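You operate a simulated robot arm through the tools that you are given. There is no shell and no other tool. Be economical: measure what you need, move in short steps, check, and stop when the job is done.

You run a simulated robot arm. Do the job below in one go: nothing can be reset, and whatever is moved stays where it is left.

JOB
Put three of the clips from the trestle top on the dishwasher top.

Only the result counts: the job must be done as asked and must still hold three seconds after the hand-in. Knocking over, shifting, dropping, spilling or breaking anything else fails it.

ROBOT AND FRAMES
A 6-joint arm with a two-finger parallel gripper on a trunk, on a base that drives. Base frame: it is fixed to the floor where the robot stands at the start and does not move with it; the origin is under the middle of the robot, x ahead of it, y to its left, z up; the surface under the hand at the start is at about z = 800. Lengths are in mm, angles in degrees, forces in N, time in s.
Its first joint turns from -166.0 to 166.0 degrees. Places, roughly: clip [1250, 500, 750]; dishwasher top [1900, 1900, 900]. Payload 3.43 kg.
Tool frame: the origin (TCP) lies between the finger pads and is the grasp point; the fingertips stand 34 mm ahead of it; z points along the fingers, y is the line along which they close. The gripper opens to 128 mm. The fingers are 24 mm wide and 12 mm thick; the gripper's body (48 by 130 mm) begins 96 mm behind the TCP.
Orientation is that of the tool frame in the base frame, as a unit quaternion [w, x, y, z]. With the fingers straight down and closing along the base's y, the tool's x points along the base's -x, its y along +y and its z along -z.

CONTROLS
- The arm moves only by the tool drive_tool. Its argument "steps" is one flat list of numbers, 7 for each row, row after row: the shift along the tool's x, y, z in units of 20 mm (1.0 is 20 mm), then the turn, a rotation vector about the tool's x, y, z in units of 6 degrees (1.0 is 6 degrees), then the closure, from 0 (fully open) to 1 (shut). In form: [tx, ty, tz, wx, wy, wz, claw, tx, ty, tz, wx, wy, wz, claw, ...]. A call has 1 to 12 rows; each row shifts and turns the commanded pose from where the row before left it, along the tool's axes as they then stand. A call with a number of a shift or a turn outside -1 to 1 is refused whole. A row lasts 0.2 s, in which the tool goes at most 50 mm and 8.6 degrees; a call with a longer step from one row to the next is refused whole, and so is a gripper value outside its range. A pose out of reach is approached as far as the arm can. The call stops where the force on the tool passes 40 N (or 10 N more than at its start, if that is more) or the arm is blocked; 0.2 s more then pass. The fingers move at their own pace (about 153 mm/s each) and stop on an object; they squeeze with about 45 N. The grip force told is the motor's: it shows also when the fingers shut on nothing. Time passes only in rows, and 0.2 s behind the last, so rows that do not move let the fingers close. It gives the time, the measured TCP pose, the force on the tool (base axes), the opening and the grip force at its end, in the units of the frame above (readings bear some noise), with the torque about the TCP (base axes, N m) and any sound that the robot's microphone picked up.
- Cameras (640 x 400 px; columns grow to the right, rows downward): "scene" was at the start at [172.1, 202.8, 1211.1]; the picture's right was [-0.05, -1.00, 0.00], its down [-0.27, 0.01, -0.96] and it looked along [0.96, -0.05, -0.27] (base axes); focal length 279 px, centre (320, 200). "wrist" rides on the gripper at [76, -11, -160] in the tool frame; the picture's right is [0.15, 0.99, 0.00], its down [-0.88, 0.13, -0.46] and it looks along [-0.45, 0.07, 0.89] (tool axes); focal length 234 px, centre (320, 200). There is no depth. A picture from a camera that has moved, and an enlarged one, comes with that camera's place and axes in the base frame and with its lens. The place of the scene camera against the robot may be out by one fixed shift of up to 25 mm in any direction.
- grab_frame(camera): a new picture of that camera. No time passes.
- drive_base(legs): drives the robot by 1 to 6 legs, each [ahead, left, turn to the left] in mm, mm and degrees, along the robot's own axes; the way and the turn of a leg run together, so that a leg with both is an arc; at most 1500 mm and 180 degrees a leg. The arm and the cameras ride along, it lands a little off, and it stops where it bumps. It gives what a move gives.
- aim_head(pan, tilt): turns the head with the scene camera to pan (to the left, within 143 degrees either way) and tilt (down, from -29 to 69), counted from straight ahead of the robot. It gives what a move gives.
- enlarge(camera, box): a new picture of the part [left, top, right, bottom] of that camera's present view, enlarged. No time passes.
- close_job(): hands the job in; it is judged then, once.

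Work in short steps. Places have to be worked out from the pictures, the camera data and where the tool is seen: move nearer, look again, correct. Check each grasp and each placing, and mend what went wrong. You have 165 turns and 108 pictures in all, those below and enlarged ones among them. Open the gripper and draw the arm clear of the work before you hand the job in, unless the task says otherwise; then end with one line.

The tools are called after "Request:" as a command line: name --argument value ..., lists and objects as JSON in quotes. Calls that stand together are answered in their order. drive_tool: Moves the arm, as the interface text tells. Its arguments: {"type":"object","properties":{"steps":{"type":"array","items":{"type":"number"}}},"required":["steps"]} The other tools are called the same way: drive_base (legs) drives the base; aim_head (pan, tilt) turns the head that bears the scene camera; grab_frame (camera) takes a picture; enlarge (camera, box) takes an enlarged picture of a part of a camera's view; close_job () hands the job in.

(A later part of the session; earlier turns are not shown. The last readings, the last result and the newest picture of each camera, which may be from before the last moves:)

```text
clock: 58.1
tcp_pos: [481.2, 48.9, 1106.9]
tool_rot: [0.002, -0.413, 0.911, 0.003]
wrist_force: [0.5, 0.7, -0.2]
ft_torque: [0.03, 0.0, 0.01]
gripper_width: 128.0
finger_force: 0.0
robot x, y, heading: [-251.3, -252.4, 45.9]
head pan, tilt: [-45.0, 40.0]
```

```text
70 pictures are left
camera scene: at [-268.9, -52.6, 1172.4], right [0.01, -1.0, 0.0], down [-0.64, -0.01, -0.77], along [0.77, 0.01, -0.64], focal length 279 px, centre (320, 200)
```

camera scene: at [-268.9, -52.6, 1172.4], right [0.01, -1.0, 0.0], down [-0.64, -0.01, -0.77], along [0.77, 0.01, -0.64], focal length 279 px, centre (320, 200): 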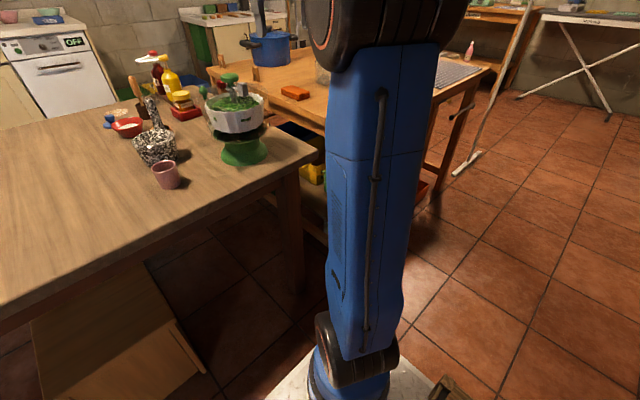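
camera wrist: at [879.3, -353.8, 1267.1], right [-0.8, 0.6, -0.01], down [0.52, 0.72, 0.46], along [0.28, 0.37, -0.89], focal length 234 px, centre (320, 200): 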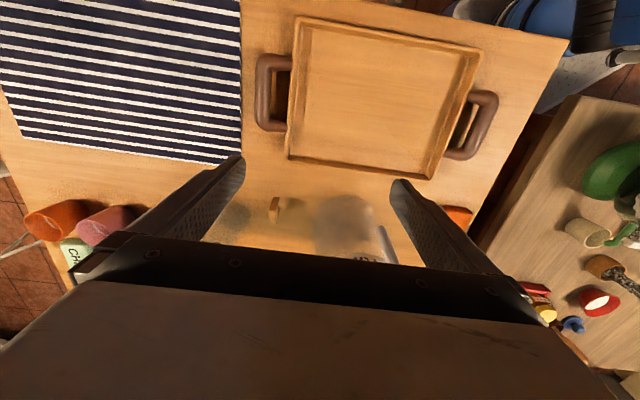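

The robot is at u≈−356, facing the trestle; the way to the right looks clear. I drive right 825 and ahead 150.

Request:
drive_base --legs '[[0, -825, -0.7], [150, 0, 0]]'

Request:
aim_head --pan 0 --tilt 30

Request:
grab_frame --camera "scene"

Request:
grab_frame --camera "wrist"

```text
clock: 63.5
tcp_pos: [1181.9, -441.1, 1106.3]
tool_rot: [0.004, -0.407, 0.913, 0.002]
wrist_force: [1.0, 0.3, 0.2]
ft_torque: [0.01, 0.05, 0.01]
gripper_width: 128.1
finger_force: 0.1
robot x, y, heading: [450.6, -737.0, 44.9]
head pan, tilt: [-45.0, 40.0]
```

```text
clock: 64.7
tcp_pos: [1182.5, -440.7, 1105.7]
tool_rot: [0.003, -0.408, 0.913, 0.002]
wrist_force: [0.1, 0.3, -0.4]
ft_torque: [-0.01, -0.02, -0.01]
gripper_width: 128.0
finger_force: 0.0
robot x, y, heading: [450.7, -736.8, 45.0]
head pan, tilt: [0.0, 30.0]
```

```text
69 pictures are left
camera scene: at [411.2, -470.5, 1187.7], right [0.71, -0.71, 0.0], down [-0.35, -0.35, -0.87], along [0.61, 0.61, -0.5], focal length 279 px, centre (320, 200)
```

scene: 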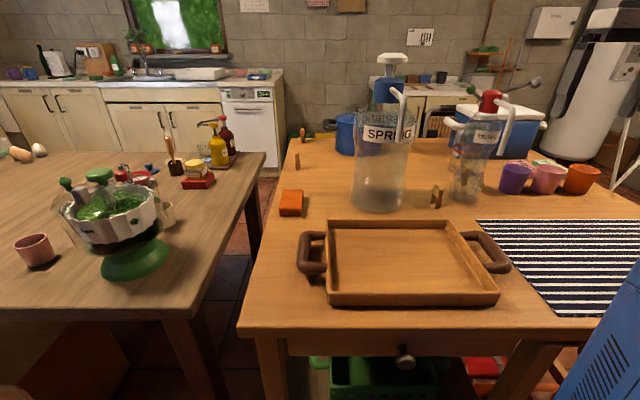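

```text
68 pictures are left
camera wrist: at [1138.2, -504.7, 1264.7], right [-0.83, 0.55, 0.0], down [0.49, 0.74, 0.46], along [0.26, 0.39, -0.89], focal length 234 px, centre (320, 200)
```

wrist: 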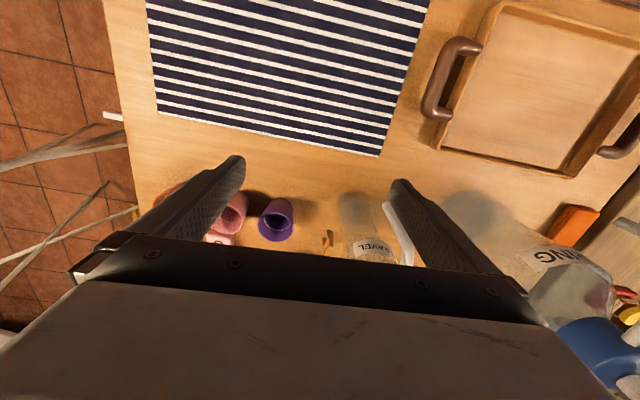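

Great view from here. I enlarge the area between the bottles and the spot near the purple cup (possibly another clip).

Request:
enlarge --camera "scene" --box '[340, 45, 600, 220]'

Request:
enlarge --camera "wrist" --box '[240, 180, 440, 260]'

```text
2.29 times, centred on (470, 132) of scene
camera zoom: at [411.2, -470.5, 1187.7], right [0.71, -0.71, 0.0], down [-0.35, -0.35, -0.87], along [0.61, 0.61, -0.5], focal length 637 px, centre (-23, 354)
```

zoom: 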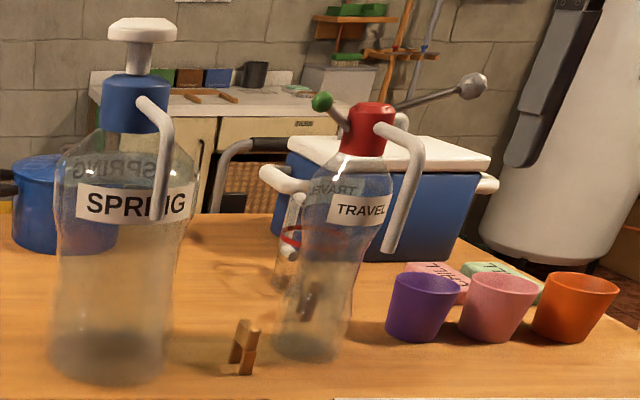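

```text
3.20 times, centred on (340, 220) of wrist
camera zoom: at [1138.2, -504.7, 1264.7], right [-0.83, 0.55, 0.0], down [0.49, 0.74, 0.46], along [0.26, 0.39, -0.89], focal length 749 px, centre (256, 136)
```

zoom: 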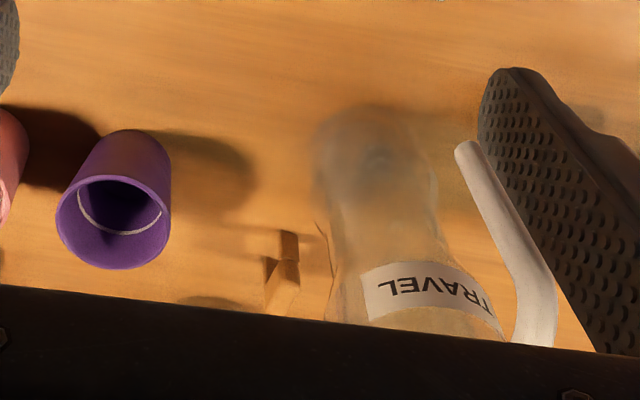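

There's even a fourth clip (D) behind the TRAVEL bottle. I'll take C, from straight ahead between the two bottles; first bring the hand in front of it and look for the levers and spouts.

Request:
drive_tool --steps '[0.34, 0.95, 0, 0, 0, 0, 0, 0.34, 0.95, 0, 0, 0, 0, 0, 0.34, 0.95, 0, 0, 0, 0, 0, 0.34, 0.95, 0, 0, 0, 0, 0, 0.34, 0.95, 0, 0, 0, 0, 0, 0.34, 0.95, 0, 0, 0, 0, 0, 0.34, 0.95, 0, 0, 0, 0, 0, 0.34, 0.95, 0, 0, 0, 0, 0, 0.34, 0.95, 0, 0, 0, 0, 0, 0.34, 0.95, 0, 0, 0, 0, 0, 0.34, 0.95, 0, 0, 0, 0, 0, 0.34, 0.95, 0, 0, 0, 0, 0]'

Request:
grab_frame --camera "wrist"

Request:
grab_frame --camera "scene"

```text
clock: 67.2
tcp_pos: [957.9, -349.8, 1104.7]
tool_rot: [0.003, -0.408, 0.913, 0.002]
wrist_force: [0.8, 1.0, 0.6]
ft_torque: [0.01, 0.01, 0.0]
gripper_width: 127.9
finger_force: 0.1
robot x, y, heading: [451.3, -733.6, 45.0]
head pan, tilt: [0.0, 30.0]
```

```text
65 pictures are left
camera wrist: at [913.7, -414.1, 1265.0], right [-0.83, 0.55, 0.0], down [0.49, 0.74, 0.46], along [0.26, 0.39, -0.89], focal length 234 px, centre (320, 200)
```

wrist: 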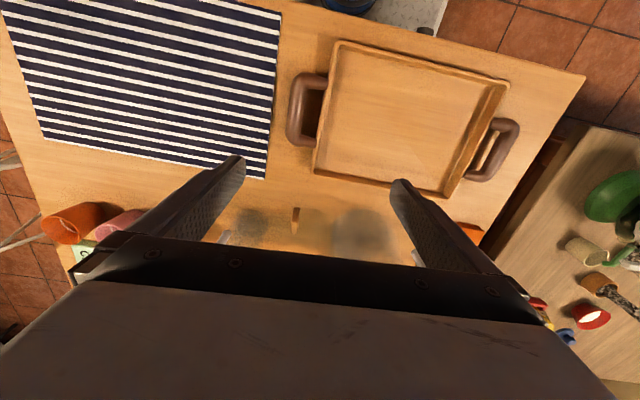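

```text
64 pictures are left
camera scene: at [411.3, -470.4, 1187.7], right [0.71, -0.71, 0.0], down [-0.35, -0.35, -0.87], along [0.61, 0.61, -0.5], focal length 279 px, centre (320, 200)
```

scene: 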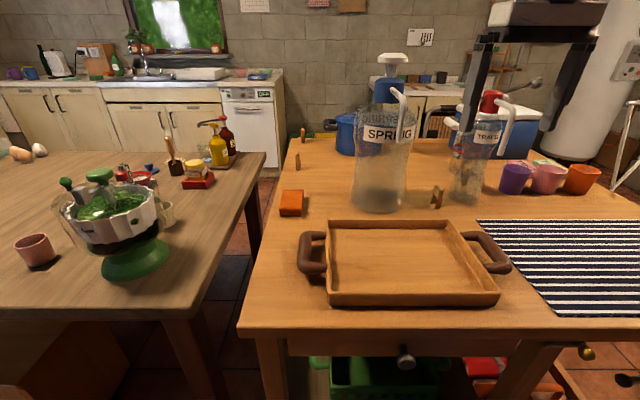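

I enlarge the wrist view for precise C and spout directions.

Request:
enlarge --camera "wrist" --box '[210, 180, 430, 270]'

```text
2.91 times, centred on (320, 225) of wrist
camera zoom: at [913.7, -414.1, 1265.0], right [-0.83, 0.55, 0.0], down [0.49, 0.74, 0.46], along [0.26, 0.39, -0.89], focal length 681 px, centre (320, 127)
```

zoom: 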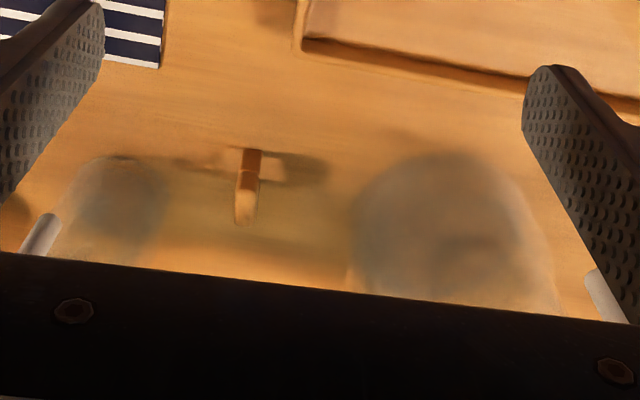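

C's axis is along u, at about u=625, v=933, with bottle spouts either side and a lever ball near. I'll tilt the tool 30° so the wrist stays back toward the robot, half-close the gripper, and approach to 150 mm short.

Request:
drive_tool --steps '[0, 0, 0, 0, -1, 0, 0.3, 0, 0, 0, 0, -1, 0, 0.5, 0, 0, 0, 0, -1, 0, 0.53, 0, 0, 0, 0, -1, 0, 0.53, 0, 0, 0, 0, -1, 0.25, 0.53]'

Request:
drive_tool --steps '[-0.224, -0.056, 0.944, 0, 0, 0, 0.53, -0.224, -0.056, 0.944, 0, 0, 0, 0.53, -0.224, -0.056, 0.944, 0, 0, 0, 0.53, -0.224, -0.056, 0.944, 0, 0, 0, 0.53, -0.224, -0.056, 0.944, 0, 0, 0, 0.53, -0.224, -0.056, 0.944, 0, 0, 0, 0.53, -0.224, -0.056, 0.944, 0, 0, 0, 0.53, -0.224, -0.056, 0.944, 0, 0, 0, 0.53]'

Request:
grab_frame --camera "wrist"

Request:
grab_frame --camera "scene"

```text
clock: 68.5
tcp_pos: [958.4, -349.2, 1106.0]
tool_rot: [0.238, -0.381, 0.886, 0.111]
wrist_force: [1.1, 0.0, 0.3]
ft_torque: [-0.01, 0.03, 0.01]
gripper_width: 60.1
finger_force: 0.1
robot x, y, heading: [448.9, -734.7, 45.0]
head pan, tilt: [0.0, 30.0]
```

```text
clock: 70.2
tcp_pos: [1036.7, -277.3, 994.4]
tool_rot: [0.239, -0.381, 0.886, 0.11]
wrist_force: [-0.3, 0.2, 0.8]
ft_torque: [0.0, 0.0, -0.01]
gripper_width: 60.2
finger_force: 0.0
robot x, y, heading: [445.7, -728.3, 44.7]
head pan, tilt: [0.0, 30.0]
```

```text
62 pictures are left
camera wrist: at [944.5, -391.6, 1093.2], right [-0.81, 0.59, -0.06], down [0.27, 0.47, 0.84], along [0.52, 0.66, -0.54], focal length 234 px, centre (320, 200)
```

wrist: 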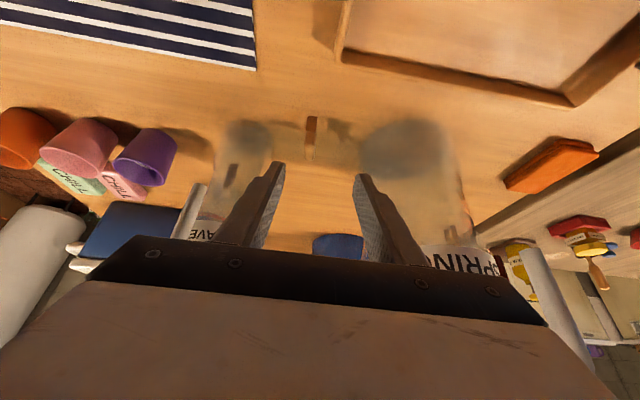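

```text
61 pictures are left
camera scene: at [411.1, -470.5, 1187.7], right [0.71, -0.71, 0.0], down [-0.35, -0.35, -0.87], along [0.61, 0.61, -0.5], focal length 279 px, centre (320, 200)
```

scene: 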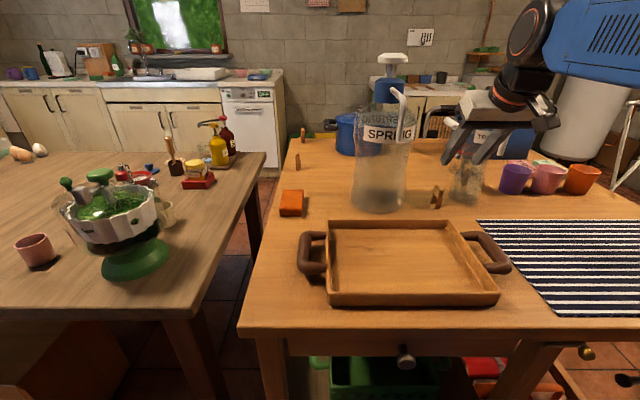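

The tilted approach is clear, with ~17 mm to the TRAVEL spout. I enlarge to refine the clip's position before the final advance.

Request:
enlarge --camera "wrist" --box '[250, 100, 390, 188]'

```text
4.55 times, centred on (320, 144) of wrist
camera zoom: at [944.5, -391.6, 1093.2], right [-0.81, 0.59, -0.06], down [0.27, 0.47, 0.84], along [0.52, 0.66, -0.54], focal length 1064 px, centre (320, 454)
```

zoom: 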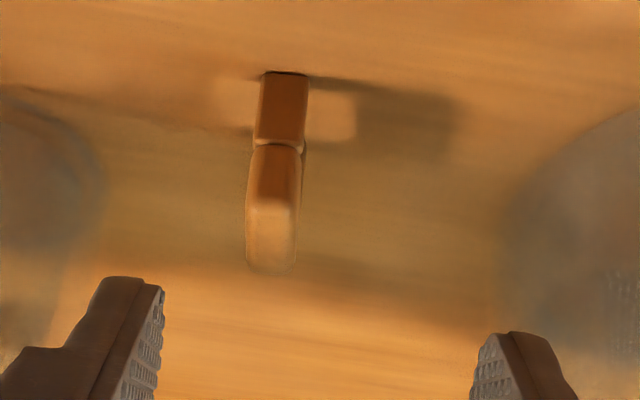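

Refined C centre: u≈630, v≈936. I advance most of the way along the tool axis and check.

Request:
drive_tool --steps '[-0.031, -0.046, 0.955, 0, 0, 0, 0.53, -0.031, -0.046, 0.955, 0, 0, 0, 0.53, -0.031, -0.046, 0.955, 0, 0, 0, 0.53, -0.031, -0.046, 0.955, 0, 0, 0, 0.53, -0.031, -0.046, 0.955, 0, 0, 0, 0.53, -0.031, -0.046, 0.955, 0, 0, 0, 0.53]'

Request:
grab_frame --camera "wrist"

Request:
enlarge --camera "scene" --box '[340, 60, 580, 220]'

```text
clock: 71.7
tcp_pos: [1082.9, -235.0, 896.4]
tool_rot: [0.239, -0.381, 0.886, 0.11]
wrist_force: [-0.6, 0.4, -0.2]
ft_torque: [0.01, -0.01, -0.02]
gripper_width: 60.1
finger_force: 0.0
robot x, y, heading: [449.0, -735.5, 45.1]
head pan, tilt: [0.0, 30.0]
```

```text
59 pictures are left
camera wrist: at [990.0, -349.0, 995.8], right [-0.81, 0.59, -0.06], down [0.28, 0.47, 0.84], along [0.52, 0.66, -0.54], focal length 234 px, centre (320, 200)
```

wrist: 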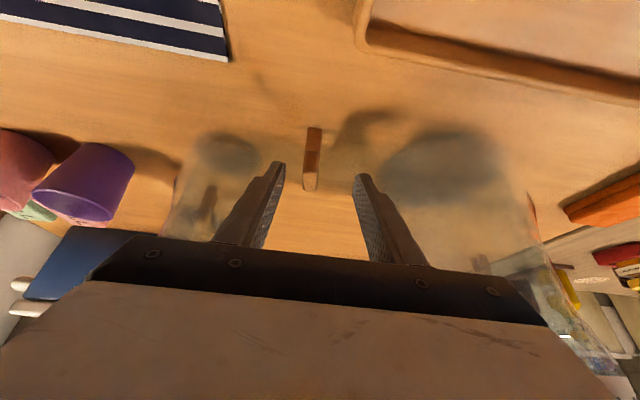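

```text
2.50 times, centred on (460, 140) of scene
camera zoom: at [411.1, -470.5, 1187.7], right [0.71, -0.71, 0.0], down [-0.35, -0.35, -0.87], along [0.61, 0.61, -0.5], focal length 697 px, centre (-30, 350)
```

zoom: 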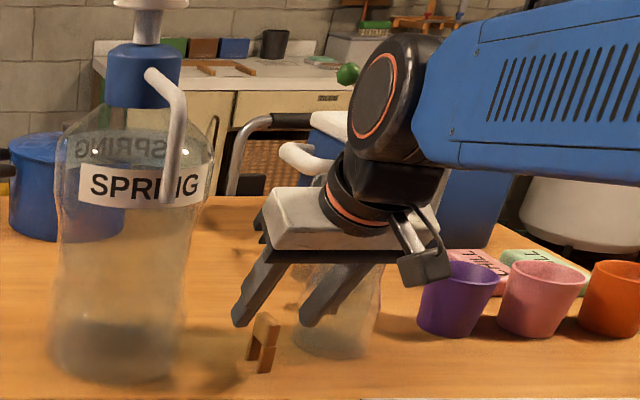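

The forearm passes within ~15 mm of the TRAVEL spout at this tilt; I tilt a further 15° about the TCP so the wrist sits further back, then check.

Request:
drive_tool --steps '[0, 0, 0, 0, -1, 0, 0.53, 0, 0, 0, 0, -1, 0, 0.53, 0, 0, 0, 0, -0.5, 0, 0.53]'

Request:
enlarge --camera "wrist" --box '[200, 90, 440, 240]'

Request:
enlarge --camera "scene" --box '[340, 60, 580, 220]'

```text
clock: 72.5
tcp_pos: [1083.2, -233.9, 896.2]
tool_rot: [0.352, -0.364, 0.847, 0.16]
wrist_force: [-0.5, -0.2, -0.1]
ft_torque: [0.02, -0.01, -0.02]
gripper_width: 59.9
finger_force: 0.1
robot x, y, heading: [446.2, -731.6, 44.8]
head pan, tilt: [0.0, 30.0]
```

```text
2.67 times, centred on (320, 165) of wrist
camera zoom: at [976.0, -362.8, 954.2], right [-0.79, 0.6, -0.09], down [0.11, 0.29, 0.95], along [0.6, 0.74, -0.3], focal length 624 px, centre (320, 293)
```

zoom: 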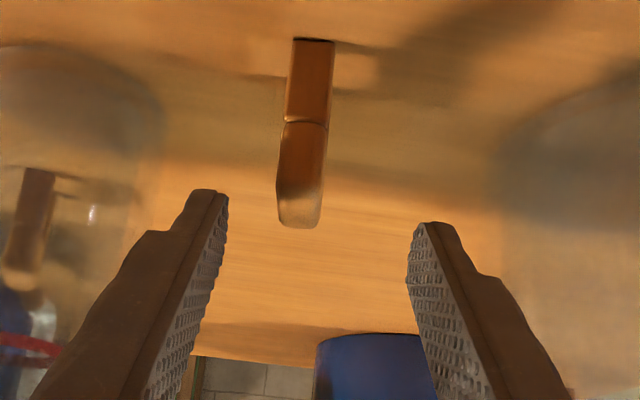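

```text
2.50 times, centred on (460, 140) of scene
camera zoom: at [411.2, -470.4, 1187.7], right [0.71, -0.71, 0.0], down [-0.35, -0.35, -0.87], along [0.61, 0.61, -0.5], focal length 697 px, centre (-30, 350)
```

zoom: 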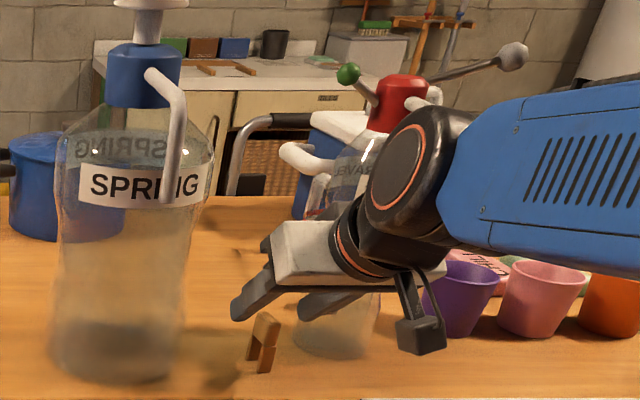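

Clearances are now better. Front face of C at u=621.5, v=937.5; I advance the final 60 mm and close.

Request:
drive_tool --steps '[0.129, -0.075, 0.755, 0, 0, 0, 0.53, 0.129, -0.075, 0.755, 0, 0, 0, 0.53, 0.129, -0.075, 0.755, 0, 0, 0, 0.53, 0.129, -0.075, 0.755, 0, 0, 0, 0.53, 0, 0, 0, 0, 0, 0, 0.53]'

Request:
enlarge --camera "wrist" --box '[200, 90, 440, 240]'

Request:
enlarge --camera "scene" --box '[340, 60, 580, 220]'

```text
clock: 73.7
tcp_pos: [1110.3, -212.2, 846.9]
tool_rot: [0.352, -0.364, 0.847, 0.159]
wrist_force: [0.2, 0.1, -0.6]
ft_torque: [0.02, 0.0, -0.01]
gripper_width: 60.3
finger_force: 0.0
robot x, y, heading: [450.8, -736.2, 45.1]
head pan, tilt: [0.0, 30.0]
```

```text
2.67 times, centred on (320, 165) of wrist
camera zoom: at [1003.9, -339.8, 904.7], right [-0.79, 0.6, -0.09], down [0.11, 0.29, 0.95], along [0.6, 0.74, -0.3], focal length 624 px, centre (320, 293)
```

zoom: 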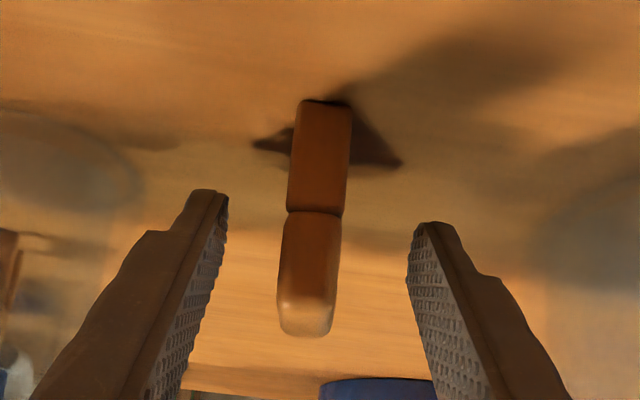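

```text
2.50 times, centred on (460, 140) of scene
camera zoom: at [411.1, -470.4, 1187.7], right [0.71, -0.71, 0.0], down [-0.35, -0.35, -0.87], along [0.61, 0.61, -0.5], focal length 697 px, centre (-30, 350)
```

zoom: 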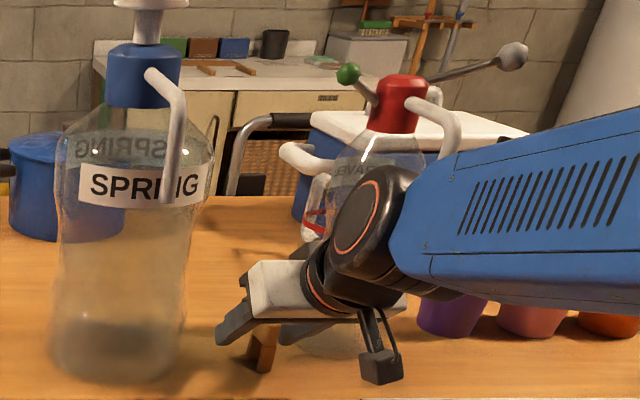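

Clip is centred between the fingers (clip slightly left of the middle, fine). I close.

Request:
drive_tool --steps '[0, 0, 0, 0, 0, 0, 0.7, 0, 0, 0, 0, 0, 0, 0.85, 0, 0, 0, 0, 0, 0, 1, 0, 0, 0, 0, 0, 0, 1, 0, 0, 0, 0, 0, 0, 1]'

Request:
enlarge --camera "wrist" --box '[200, 90, 440, 240]'

```text
clock: 74.8
tcp_pos: [1111.5, -210.5, 846.0]
tool_rot: [0.351, -0.364, 0.848, 0.159]
wrist_force: [-0.6, 0.0, 1.3]
ft_torque: [0.03, -0.02, -0.05]
gripper_width: 14.7
finger_force: 45.5
robot x, y, heading: [446.0, -734.8, 44.9]
head pan, tilt: [0.0, 30.0]
```

```text
2.67 times, centred on (320, 165) of wrist
camera zoom: at [1003.9, -339.8, 904.8], right [-0.79, 0.6, -0.09], down [0.12, 0.29, 0.95], along [0.6, 0.74, -0.3], focal length 624 px, centre (320, 293)
```

zoom: 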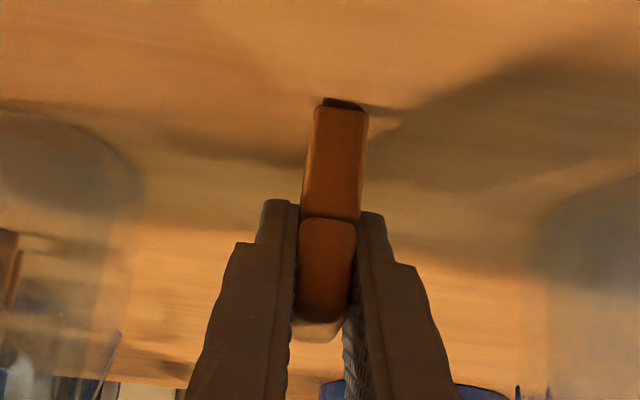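

Clip C is firmly held. I retreat along the tool axis, then go up.

Request:
drive_tool --steps '[0, 0, -1, 0, 0, 0, 1, 0, 0, -1, 0, 0, 0, 1, 0, 0, -1, 0, 0, 0, 1, 0, 0, -1, 0, 0, 0, 1, 0, 0, -1, 0, 0, 0, 1, 0, 0, -1, 0, 0, 0, 1, 0, 0, -1, 0, 0, 0, 1, 0, 0, -1, 0, 0, 0, 1, 0, 0, -1, 0, 0, 0, 1, 0, 0, -1, 0, 0, 0, 1, -0.7, 0, -0.7, 0, 0, 0, 1, -0.7, 0, -0.7, 0, 0, 0, 1]'

Request:
grab_frame --camera "scene"

```text
clock: 77.5
tcp_pos: [1015.2, -316.5, 1026.2]
tool_rot: [0.352, -0.364, 0.848, 0.158]
wrist_force: [-0.3, 0.2, -0.4]
ft_torque: [-0.03, 0.01, -0.04]
gripper_width: 14.6
finger_force: 44.8
robot x, y, heading: [446.8, -729.9, 45.1]
head pan, tilt: [0.0, 30.0]
```

```text
52 pictures are left
camera scene: at [411.2, -470.4, 1187.7], right [0.71, -0.71, 0.0], down [-0.35, -0.35, -0.87], along [0.61, 0.61, -0.5], focal length 279 px, centre (320, 200)
```

scene: 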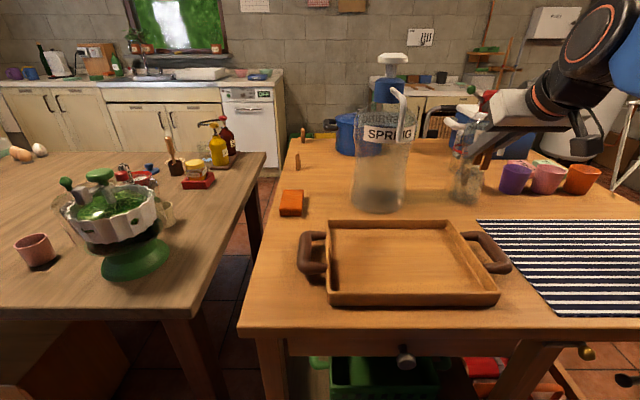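

Retreated clear. I keep the tilt (so the clip stays upright), pull the hand back a bit, and then drive back and left toward the other end of the island.

Request:
drive_tool --steps '[0.7, 0, -0.7, 0, 0, 0, 1, 0.7, 0, -0.7, 0, 0, 0, 1, 0.7, 0, -0.7, 0, 0, 0, 1, 0.7, 0, -0.7, 0, 0, 0, 1, 0.7, 0, -0.7, 0, 0, 0, 1, 0.7, 0, -0.7, 0, 0, 0, 1, 0.7, 0, -0.7, 0, 0, 0, 1]'

Request:
drive_base --legs '[[-180, 0, 0], [0, 1250, 0]]'

Request:
aim_head --pan 85 --tilt 35

Request:
grab_frame --camera "scene"

```text
clock: 79.0
tcp_pos: [921.5, -418.6, 1025.0]
tool_rot: [0.352, -0.364, 0.847, 0.159]
wrist_force: [-0.1, -0.3, -0.9]
ft_torque: [0.01, 0.0, -0.02]
gripper_width: 14.5
finger_force: 44.4
robot x, y, heading: [446.4, -732.5, 45.0]
head pan, tilt: [0.0, 30.0]
```

```text
clock: 86.6
tcp_pos: [-103.9, 356.1, 1024.3]
tool_rot: [0.352, -0.36, 0.85, 0.157]
wrist_force: [0.2, 0.1, -0.3]
ft_torque: [0.02, 0.0, 0.01]
gripper_width: 14.8
finger_force: 44.7
robot x, y, heading: [-579.4, 45.7, 44.8]
head pan, tilt: [0.0, 30.0]
```

```text
clock: 88.2
tcp_pos: [-104.0, 356.3, 1024.3]
tool_rot: [0.352, -0.361, 0.849, 0.158]
wrist_force: [0.7, 0.3, 0.1]
ft_torque: [-0.01, -0.01, -0.04]
gripper_width: 14.4
finger_force: 44.6
robot x, y, heading: [-576.3, 45.0, 44.6]
head pan, tilt: [85.0, 35.0]
```

```text
51 pictures are left
camera scene: at [-732.9, 312.4, 1179.9], right [0.77, 0.64, 0.0], down [0.37, -0.44, -0.82], along [-0.52, 0.63, -0.57], focal length 279 px, centre (320, 200)
```

scene: 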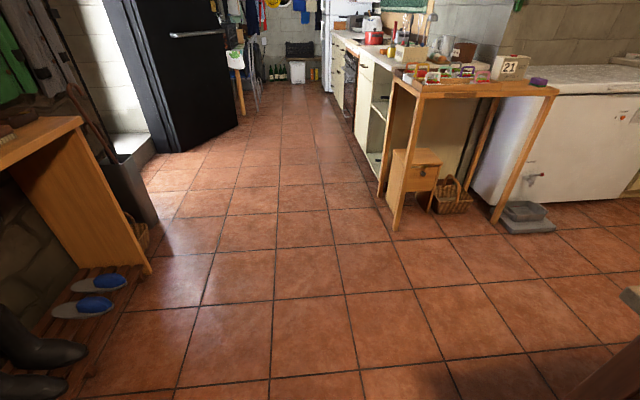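

The corridor between island and freezer is ~1 m wide and clear. I drive left 955, then ahead 1450, and look.

Request:
drive_base --legs '[[0, 955, 0.3], [1450, 0, 0]]'

Request:
aim_head --pan -25 --tilt 40

Request:
grab_frame --camera "scene"

```text
clock: 100.0
tcp_pos: [266.0, 2074.0, 1024.6]
tool_rot: [0.352, -0.363, 0.848, 0.159]
wrist_force: [0.1, 0.6, -0.6]
ft_torque: [-0.02, -0.02, 0.01]
gripper_width: 14.7
finger_force: 45.2
robot x, y, heading: [-205.4, 1757.7, 45.2]
head pan, tilt: [85.0, 35.0]
```

```text
clock: 101.9
tcp_pos: [267.4, 2074.5, 1024.8]
tool_rot: [0.352, -0.364, 0.848, 0.159]
wrist_force: [-0.4, 0.0, 0.5]
ft_torque: [-0.01, -0.03, -0.02]
gripper_width: 14.8
finger_force: 44.5
robot x, y, heading: [-204.1, 1758.0, 45.2]
head pan, tilt: [-25.0, 40.0]
```

```text
50 pictures are left
camera scene: at [-226.2, 1986.8, 1172.4], right [0.34, -0.94, 0.0], down [-0.6, -0.22, -0.77], along [0.72, 0.26, -0.64], focal length 279 px, centre (320, 200)
```

scene: 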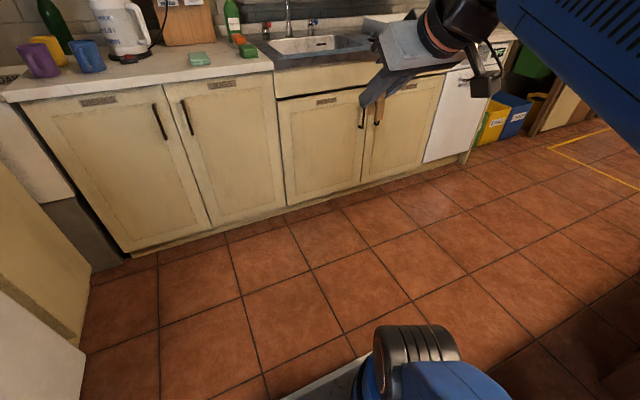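

Measured: counters' front at u≈2450. I drive ahead 560 and right 1430 to park in front of the dishwasher.

Request:
drive_base --legs '[[560, 0, 0], [0, -1430, 0]]'

Request:
aim_head --pan 0 --tilt 30

Request:
grab_frame --camera "scene"

Request:
grab_frame --camera "wrist"

```text
clock: 111.8
tcp_pos: [1675.5, 1483.0, 1024.0]
tool_rot: [0.349, -0.374, 0.844, 0.163]
wrist_force: [0.9, 0.0, 0.0]
ft_torque: [0.0, 0.01, 0.01]
gripper_width: 14.5
finger_force: 44.6
robot x, y, heading: [1208.2, 1157.0, 46.3]
head pan, tilt: [-25.0, 40.0]
```

```text
clock: 112.7
tcp_pos: [1675.6, 1482.7, 1024.4]
tool_rot: [0.35, -0.373, 0.844, 0.163]
wrist_force: [0.3, 0.4, -0.7]
ft_torque: [-0.04, -0.04, 0.0]
gripper_width: 14.5
finger_force: 44.7
robot x, y, heading: [1211.6, 1155.6, 46.2]
head pan, tilt: [0.0, 30.0]
```

```text
49 pictures are left
camera scene: at [1167.5, 1418.9, 1187.7], right [0.72, -0.69, 0.0], down [-0.35, -0.36, -0.87], along [0.6, 0.63, -0.5], focal length 279 px, centre (320, 200)
```

scene: 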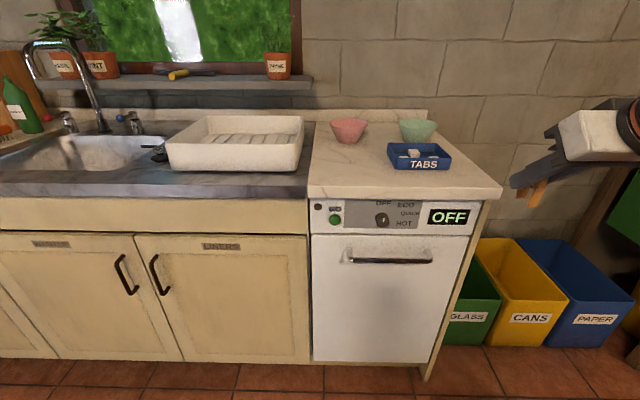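

```text
48 pictures are left
camera wrist: at [1571.5, 1351.0, 1082.5], right [-0.8, 0.59, -0.09], down [0.11, 0.3, 0.95], along [0.58, 0.75, -0.3], focal length 234 px, centre (320, 200)
```

wrist: 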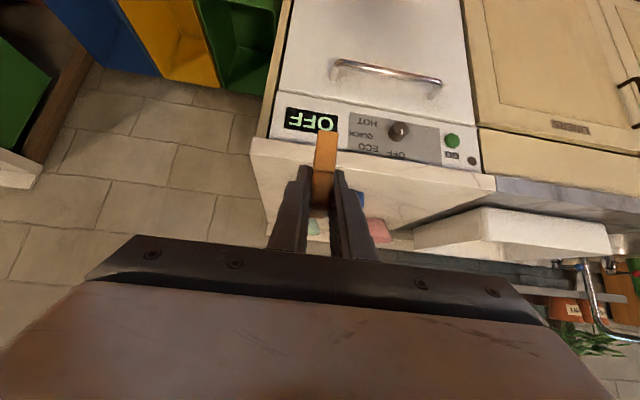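

Dishwasher top: front edge u≈2436, v from −229 to 239, z≈874. The front-left strip is free; I carry C over (u 2495, v −150).

Request:
drive_tool --steps '[-0.364, 0.677, 0.611, 0, 0, 0, 1, -0.364, 0.677, 0.611, 0, 0, 0, 1, -0.364, 0.677, 0.611, 0, 0, 0, 1, -0.364, 0.677, 0.611, 0, 0, 0, 1, -0.364, 0.677, 0.611, 0, 0, 0, 1, -0.364, 0.677, 0.611, 0, 0, 0, 1, -0.364, 0.677, 0.611, 0, 0, 0, 1, -0.364, 0.677, 0.611, 0, 0, 0, 1, -0.364, 0.677, 0.611, 0, 0, 0, 1, -0.364, 0.677, 0.611, 0, 0, 0, 1]'

Request:
drive_tool --steps '[-0.364, 0.677, 0.611, 0, 0, 0, 1, -0.364, 0.677, 0.611, 0, 0, 0, 1, -0.364, 0.677, 0.611, 0, 0, 0, 1, -0.364, 0.677, 0.611, 0, 0, 0, 1, -0.364, 0.677, 0.611, 0, 0, 0, 1, -0.364, 0.677, 0.611, 0, 0, 0, 1, -0.364, 0.677, 0.611, 0, 0, 0, 1, -0.364, 0.677, 0.611, 0, 0, 0, 1, -0.364, 0.677, 0.611, 0, 0, 0, 1, -0.364, 0.677, 0.611, 0, 0, 0, 1]'

Request:
grab_frame --camera "scene"

Request:
grab_frame --camera "wrist"

```text
clock: 114.9
tcp_pos: [1667.9, 1675.5, 993.6]
tool_rot: [0.351, -0.372, 0.844, 0.163]
wrist_force: [0.3, -0.4, -0.2]
ft_torque: [0.0, -0.01, 0.02]
gripper_width: 14.8
finger_force: 45.4
robot x, y, heading: [1207.5, 1154.8, 46.2]
head pan, tilt: [0.0, 30.0]
```

```text
clock: 117.1
tcp_pos: [1659.3, 1869.4, 961.2]
tool_rot: [0.351, -0.372, 0.844, 0.163]
wrist_force: [0.5, -0.5, -0.3]
ft_torque: [0.04, 0.0, 0.0]
gripper_width: 14.5
finger_force: 45.0
robot x, y, heading: [1211.0, 1157.9, 46.4]
head pan, tilt: [0.0, 30.0]
```

```text
47 pictures are left
camera scene: at [1167.5, 1418.8, 1187.8], right [0.72, -0.69, 0.0], down [-0.35, -0.36, -0.87], along [0.6, 0.63, -0.5], focal length 279 px, centre (320, 200)
```

scene: 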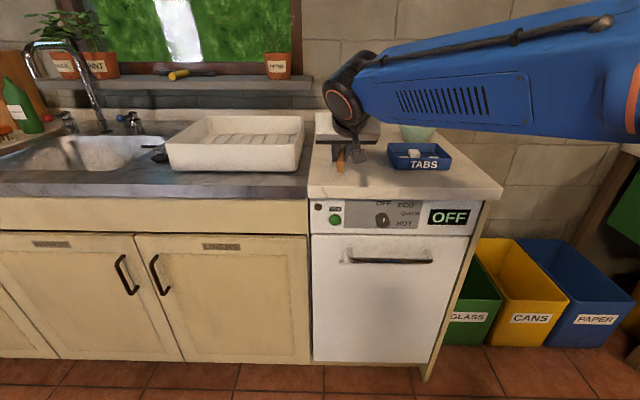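

```text
46 pictures are left
camera wrist: at [1554.9, 1738.5, 1019.2], right [-0.8, 0.59, -0.09], down [0.11, 0.3, 0.95], along [0.58, 0.75, -0.3], focal length 234 px, centre (320, 200)
```

wrist: 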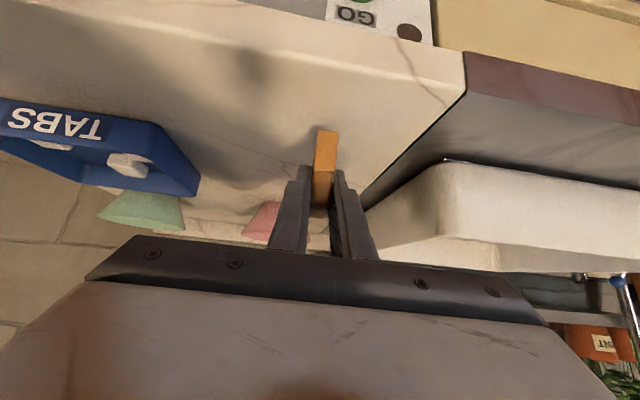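

Clip is over the free front-left area. I shift 16 mm away from the drying rack and lower 30 mm.

Request:
drive_tool --steps '[0, -0.8, 0, 0, 0, 0, 1, 0.356, 0, 0.352, 0, 0, 0, 1, 0.356, 0, 0.352, 0, 0, 0, 1, 0.356, 0, 0.352, 0, 0, 0, 1]'

Request:
enlarge --camera "scene" --box '[290, 110, 420, 200]'

Request:
enlarge --camera "wrist" --box '[240, 60, 400, 160]'

```text
clock: 118.0
tcp_pos: [1670.9, 1860.0, 944.4]
tool_rot: [0.355, -0.371, 0.842, 0.167]
wrist_force: [0.3, -0.9, 8.8]
ft_torque: [-0.1, -0.04, -0.01]
gripper_width: 14.7
finger_force: 44.8
robot x, y, heading: [1210.0, 1154.9, 46.3]
head pan, tilt: [0.0, 30.0]
stopped in row 4: the force on the tool passed its limit at 41 N (the readings are from after the stop); the commanded pose is now the measured one
```

```text
4.44 times, centred on (355, 155) of scene
camera zoom: at [1167.3, 1418.7, 1187.8], right [0.72, -0.69, 0.0], down [-0.35, -0.36, -0.87], along [0.6, 0.63, -0.5], focal length 1239 px, centre (164, 400)
```

zoom: 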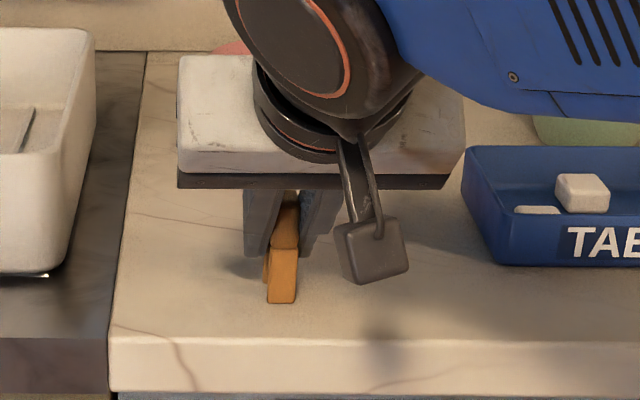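

```text
4.00 times, centred on (320, 110) of wrist
camera zoom: at [1566.6, 1727.6, 1000.1], right [-0.81, 0.59, -0.09], down [0.1, 0.28, 0.95], along [0.58, 0.76, -0.29], focal length 937 px, centre (320, 560)
```

zoom: 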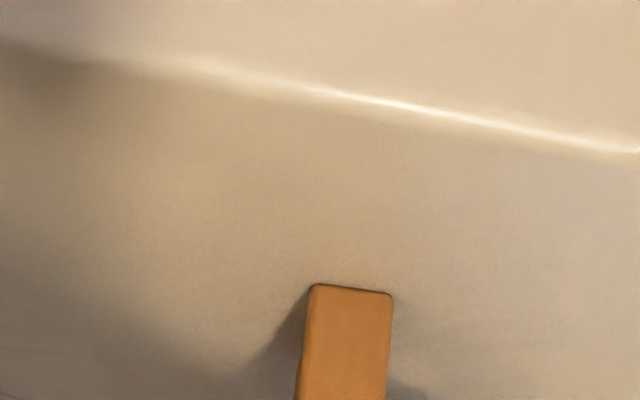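

Contact at TCP z=944, so the surface is at z≈898. The clip's foot rests on the top; I open gently and retreat along the tool axis.

Request:
drive_tool --steps '[0, 0, 0, 0, 0, 0, 0.88, 0, 0, 0, 0, 0, 0, 0.8, 0, 0, 0, 0, 0, 0, 0.7, 0, 0, 0, 0, 0, 0, 0.62, 0, 0, 0, 0, 0, 0, 0.62, 0, 0, -0.6, 0, 0, 0, 0.62, 0, 0, -1, 0, 0, 0, 0.62, 0, 0, -1, 0, 0, 0, 0.62, 0, 0, -1, 0, 0, 0, 0.62, 0, 0, -1, 0, 0, 0, 0.62, 0, 0, -1, 0, 0, 0, 0.62]'

Request:
enlarge --camera "wrist" --box '[160, 60, 480, 260]'

Request:
enlarge --camera "scene" --box '[290, 110, 420, 200]'

```text
clock: 120.4
tcp_pos: [1616.5, 1800.4, 1021.1]
tool_rot: [0.355, -0.371, 0.842, 0.166]
wrist_force: [-0.1, 0.0, -0.2]
ft_torque: [0.02, -0.01, 0.0]
gripper_width: 48.7
finger_force: 0.1
robot x, y, heading: [1210.4, 1156.9, 46.4]
head pan, tilt: [0.0, 30.0]
```

```text
2.00 times, centred on (320, 160) of wrist
camera zoom: at [1513.2, 1668.5, 1077.9], right [-0.8, 0.59, -0.09], down [0.1, 0.29, 0.95], along [0.58, 0.76, -0.29], focal length 468 px, centre (320, 280)
```

zoom: 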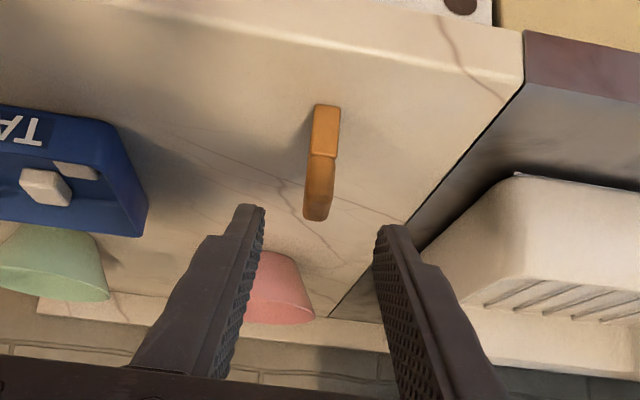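

```text
4.44 times, centred on (355, 155) of scene
camera zoom: at [1167.5, 1419.1, 1187.7], right [0.72, -0.69, 0.0], down [-0.35, -0.36, -0.87], along [0.6, 0.63, -0.5], focal length 1239 px, centre (164, 400)
```

zoom: 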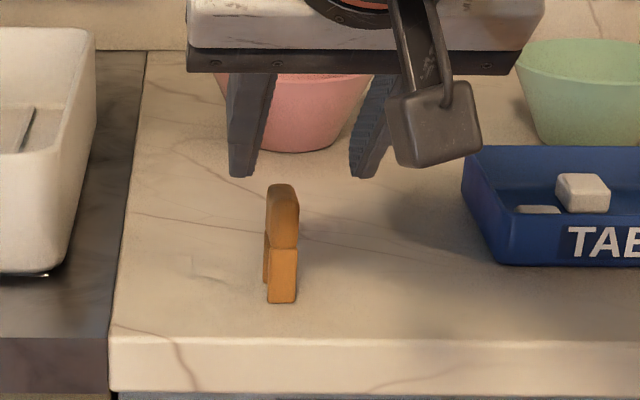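

C stands upright on the dishwasher top. Next I retract the arm, turn the robot round to face the trestle, and move opposite clips B and A.

Request:
drive_tool --steps '[0.7, 0, -0.7, 0, 0, 0, 0.5, 0.7, 0, -0.7, 0, 0, 0, 0.5, 0.7, 0, -0.7, 0, 0, 0, 0.5, 0.7, 0, -0.7, 0, 0, 0, 0.5, 0.7, 0, -0.7, 0, 0, 0, 0.5, 0.7, 0, -0.7, 0, 0, 0, 0.5, 0.7, 0, -0.7, 0, 0, 0, 0.5, 0.7, 0, -0.7, 0, 0, 0, 0.5, 0.7, -1, -0.7, 0, 0, 0, 0.5, 0, -1, 0, 0, 0, 0, 0.5, 0, -1, 0, 0, 0, 0, 0.5, 0, -1, 0, 0, 0, 0, 0.5]'

Request:
drive_base --legs '[[0, 0, 178.7], [-210, 0, 0], [0, 540, 0]]'

Request:
grab_frame --camera "scene"

Request:
grab_frame --camera "wrist"

```text
clock: 123.0
tcp_pos: [1557.7, 1612.4, 1015.2]
tool_rot: [0.354, -0.371, 0.842, 0.166]
wrist_force: [-0.1, 1.4, 0.6]
ft_torque: [0.0, 0.0, 0.01]
gripper_width: 64.0
finger_force: 0.0
robot x, y, heading: [1207.6, 1157.2, 46.4]
head pan, tilt: [0.0, 30.0]
```

```text
clock: 134.7
tcp_pos: [1389.5, 477.6, 1014.7]
tool_rot: [0.164, 0.844, 0.366, -0.355]
wrist_force: [-0.5, -0.1, 0.3]
ft_torque: [-0.01, 0.0, 0.01]
gripper_width: 64.2
finger_force: 0.1
robot x, y, heading: [1741.3, 930.6, -134.5]
head pan, tilt: [0.0, 30.0]
```

```text
41 pictures are left
camera scene: at [1778.8, 641.4, 1187.7], right [-0.71, 0.7, 0.0], down [0.35, 0.36, -0.87], along [-0.61, -0.62, -0.5], focal length 279 px, centre (320, 200)
```

scene: 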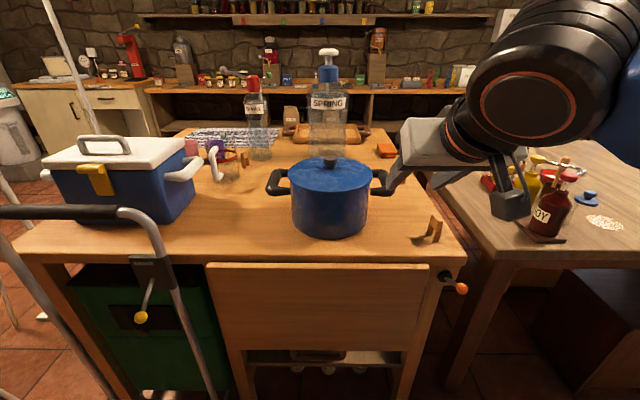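

```text
40 pictures are left
camera wrist: at [1492.8, 610.2, 1071.3], right [0.8, -0.6, -0.09], down [-0.11, -0.29, 0.95], along [-0.59, -0.75, -0.29], focal length 234 px, centre (320, 200)
```

wrist: 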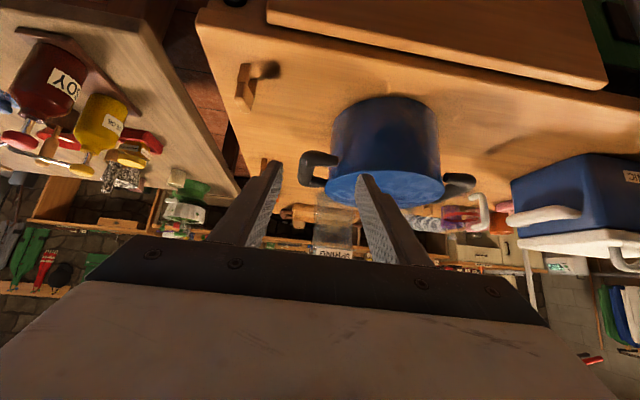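

B and A are both visible from here. I enlarge to fix B's position and orientation.

Request:
enlarge --camera "wrist" --box '[190, 40, 350, 200]'

Request:
enlarge --camera "scene" --box '[360, 120, 480, 260]'

```text
2.50 times, centred on (270, 120) of wrist
camera zoom: at [1492.8, 610.2, 1071.3], right [0.8, -0.6, -0.09], down [-0.11, -0.29, 0.95], along [-0.59, -0.75, -0.29], focal length 585 px, centre (445, 400)
```

zoom: 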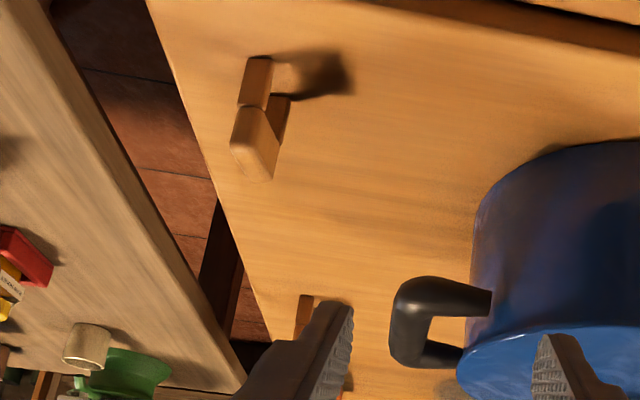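

```text
2.86 times, centred on (420, 190) of scene
camera zoom: at [1778.8, 641.4, 1187.7], right [-0.71, 0.7, 0.0], down [0.35, 0.36, -0.87], along [-0.61, -0.62, -0.5], focal length 796 px, centre (34, 229)
```

zoom: 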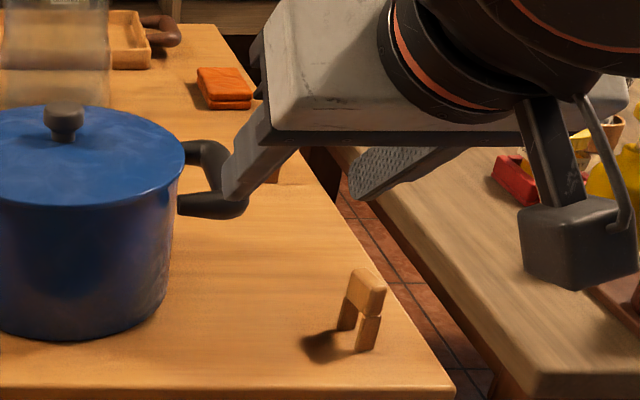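

B's axis is at about 65° (20° off the table's), centre ≈ (1224, 462). I rotate the tool 18° about vertical and move to a pre-grasp 100 mm away.

Request:
drive_tool --steps '[0, 0, 0, -0.707, 0, -0.707, 0.53, 0, 0, 0, -0.707, 0, -0.707, 0.53, 0, 0, 0, -0.707, 0, -0.707, 0.53, 0.333, -0.797, 0.437, 0, 0, 0, 0.53, 0.333, -0.797, 0.437, 0, 0, 0, 0.53, 0.333, -0.797, 0.437, 0, 0, 0, 0.53, 0.333, -0.797, 0.437, 0, 0, 0, 0.53, 0.333, -0.797, 0.437, 0, 0, 0, 0.53, 0.333, -0.797, 0.437, 0, 0, 0, 0.53, 0.333, -0.797, 0.437, 0, 0, 0, 0.53, 0.333, -0.797, 0.437, 0, 0, 0, 0.53, 0.333, -0.797, 0.437, 0, 0, 0, 0.53]'

Request:
enlarge --camera "wrist" --box '[200, 60, 440, 240]'

```text
clock: 137.3
tcp_pos: [1253.1, 523.5, 915.9]
tool_rot: [0.216, 0.775, 0.495, -0.328]
wrist_force: [0.7, -0.3, 0.3]
ft_torque: [0.03, 0.0, 0.01]
gripper_width: 60.5
finger_force: 0.0
robot x, y, heading: [1744.1, 930.2, -134.6]
head pan, tilt: [0.0, 30.0]
```

```text
2.22 times, centred on (320, 150) of wrist
camera zoom: at [1311.3, 682.1, 971.2], right [0.94, -0.32, -0.1], down [-0.01, -0.3, 0.95], along [-0.34, -0.9, -0.29], focal length 520 px, centre (320, 311)
```

zoom: 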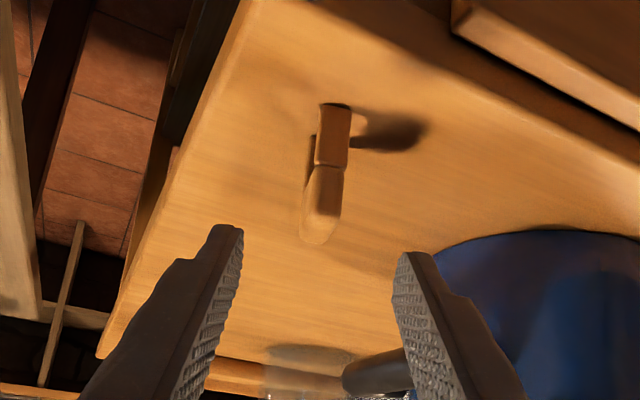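

B's near face at (1233, 482), axis ≈62°. I trim the yaw 3.5°, advance 96 mm to the grasp point and look.

Request:
drive_tool --steps '[0, 0, 0, 0.41, 0, 0.41, 0.53, 0.03, 0.02, 0.96, 0, 0, 0, 0.53, 0.03, 0.02, 0.96, 0, 0, 0, 0.53, 0.03, 0.02, 0.96, 0, 0, 0, 0.53, 0.03, 0.02, 0.96, 0, 0, 0, 0.53, 0.03, 0.02, 0.96, 0, 0, 0, 0.53]'

Request:
enlarge --camera "wrist" --box '[200, 60, 440, 240]'

```text
clock: 138.7
tcp_pos: [1224.8, 463.9, 847.1]
tool_rot: [0.207, 0.79, 0.47, -0.334]
wrist_force: [-0.5, -0.2, 0.3]
ft_torque: [0.02, 0.02, -0.03]
gripper_width: 60.3
finger_force: 0.1
robot x, y, heading: [1743.4, 928.1, -134.6]
head pan, tilt: [0.0, 30.0]
```

```text
2.22 times, centred on (320, 150) of wrist
camera zoom: at [1292.5, 617.7, 903.1], right [0.92, -0.38, -0.09], down [-0.03, -0.3, 0.95], along [-0.39, -0.87, -0.29], focal length 520 px, centre (320, 311)
```

zoom: 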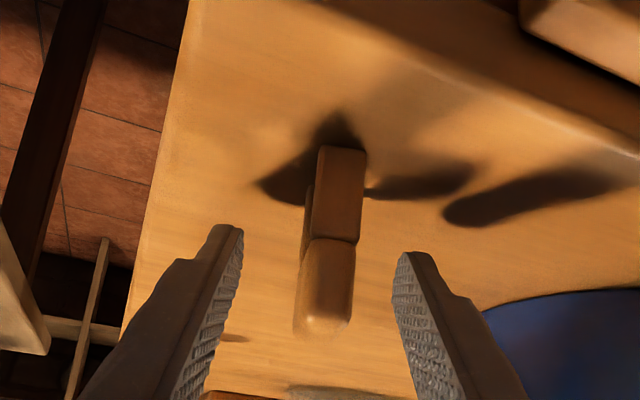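

Well placed between the fingers. I close on it.

Request:
drive_tool --steps '[0, 0, 0, 0, 0, 0, 0.7, 0, 0, 0, 0, 0, 0, 0.85, 0, 0, 0, 0, 0, 0, 1, 0, 0, 0, 0, 0, 0, 1, 0, 0, 0, 0, 0, 0, 1]'

Request:
enlarge --camera "wrist" --box '[200, 60, 440, 240]'

```text
clock: 139.9
tcp_pos: [1224.1, 462.4, 847.7]
tool_rot: [0.207, 0.79, 0.47, -0.335]
wrist_force: [0.7, 0.2, 0.9]
ft_torque: [0.0, -0.01, 0.0]
gripper_width: 14.6
finger_force: 45.2
robot x, y, heading: [1741.6, 933.7, -134.5]
head pan, tilt: [0.0, 30.0]
```

```text
2.22 times, centred on (320, 150) of wrist
camera zoom: at [1292.6, 617.8, 903.2], right [0.92, -0.38, -0.09], down [-0.03, -0.3, 0.95], along [-0.39, -0.87, -0.29], focal length 520 px, centre (320, 311)
```

zoom: 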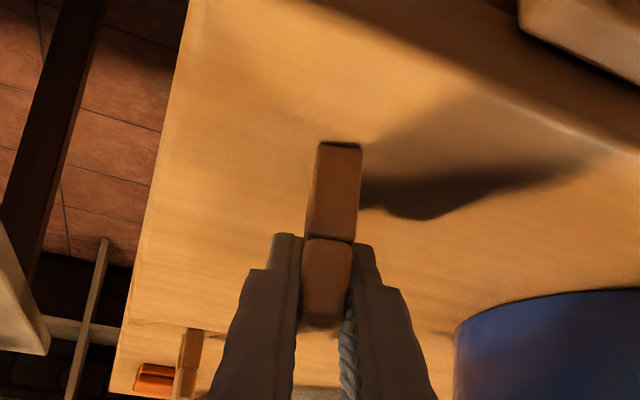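

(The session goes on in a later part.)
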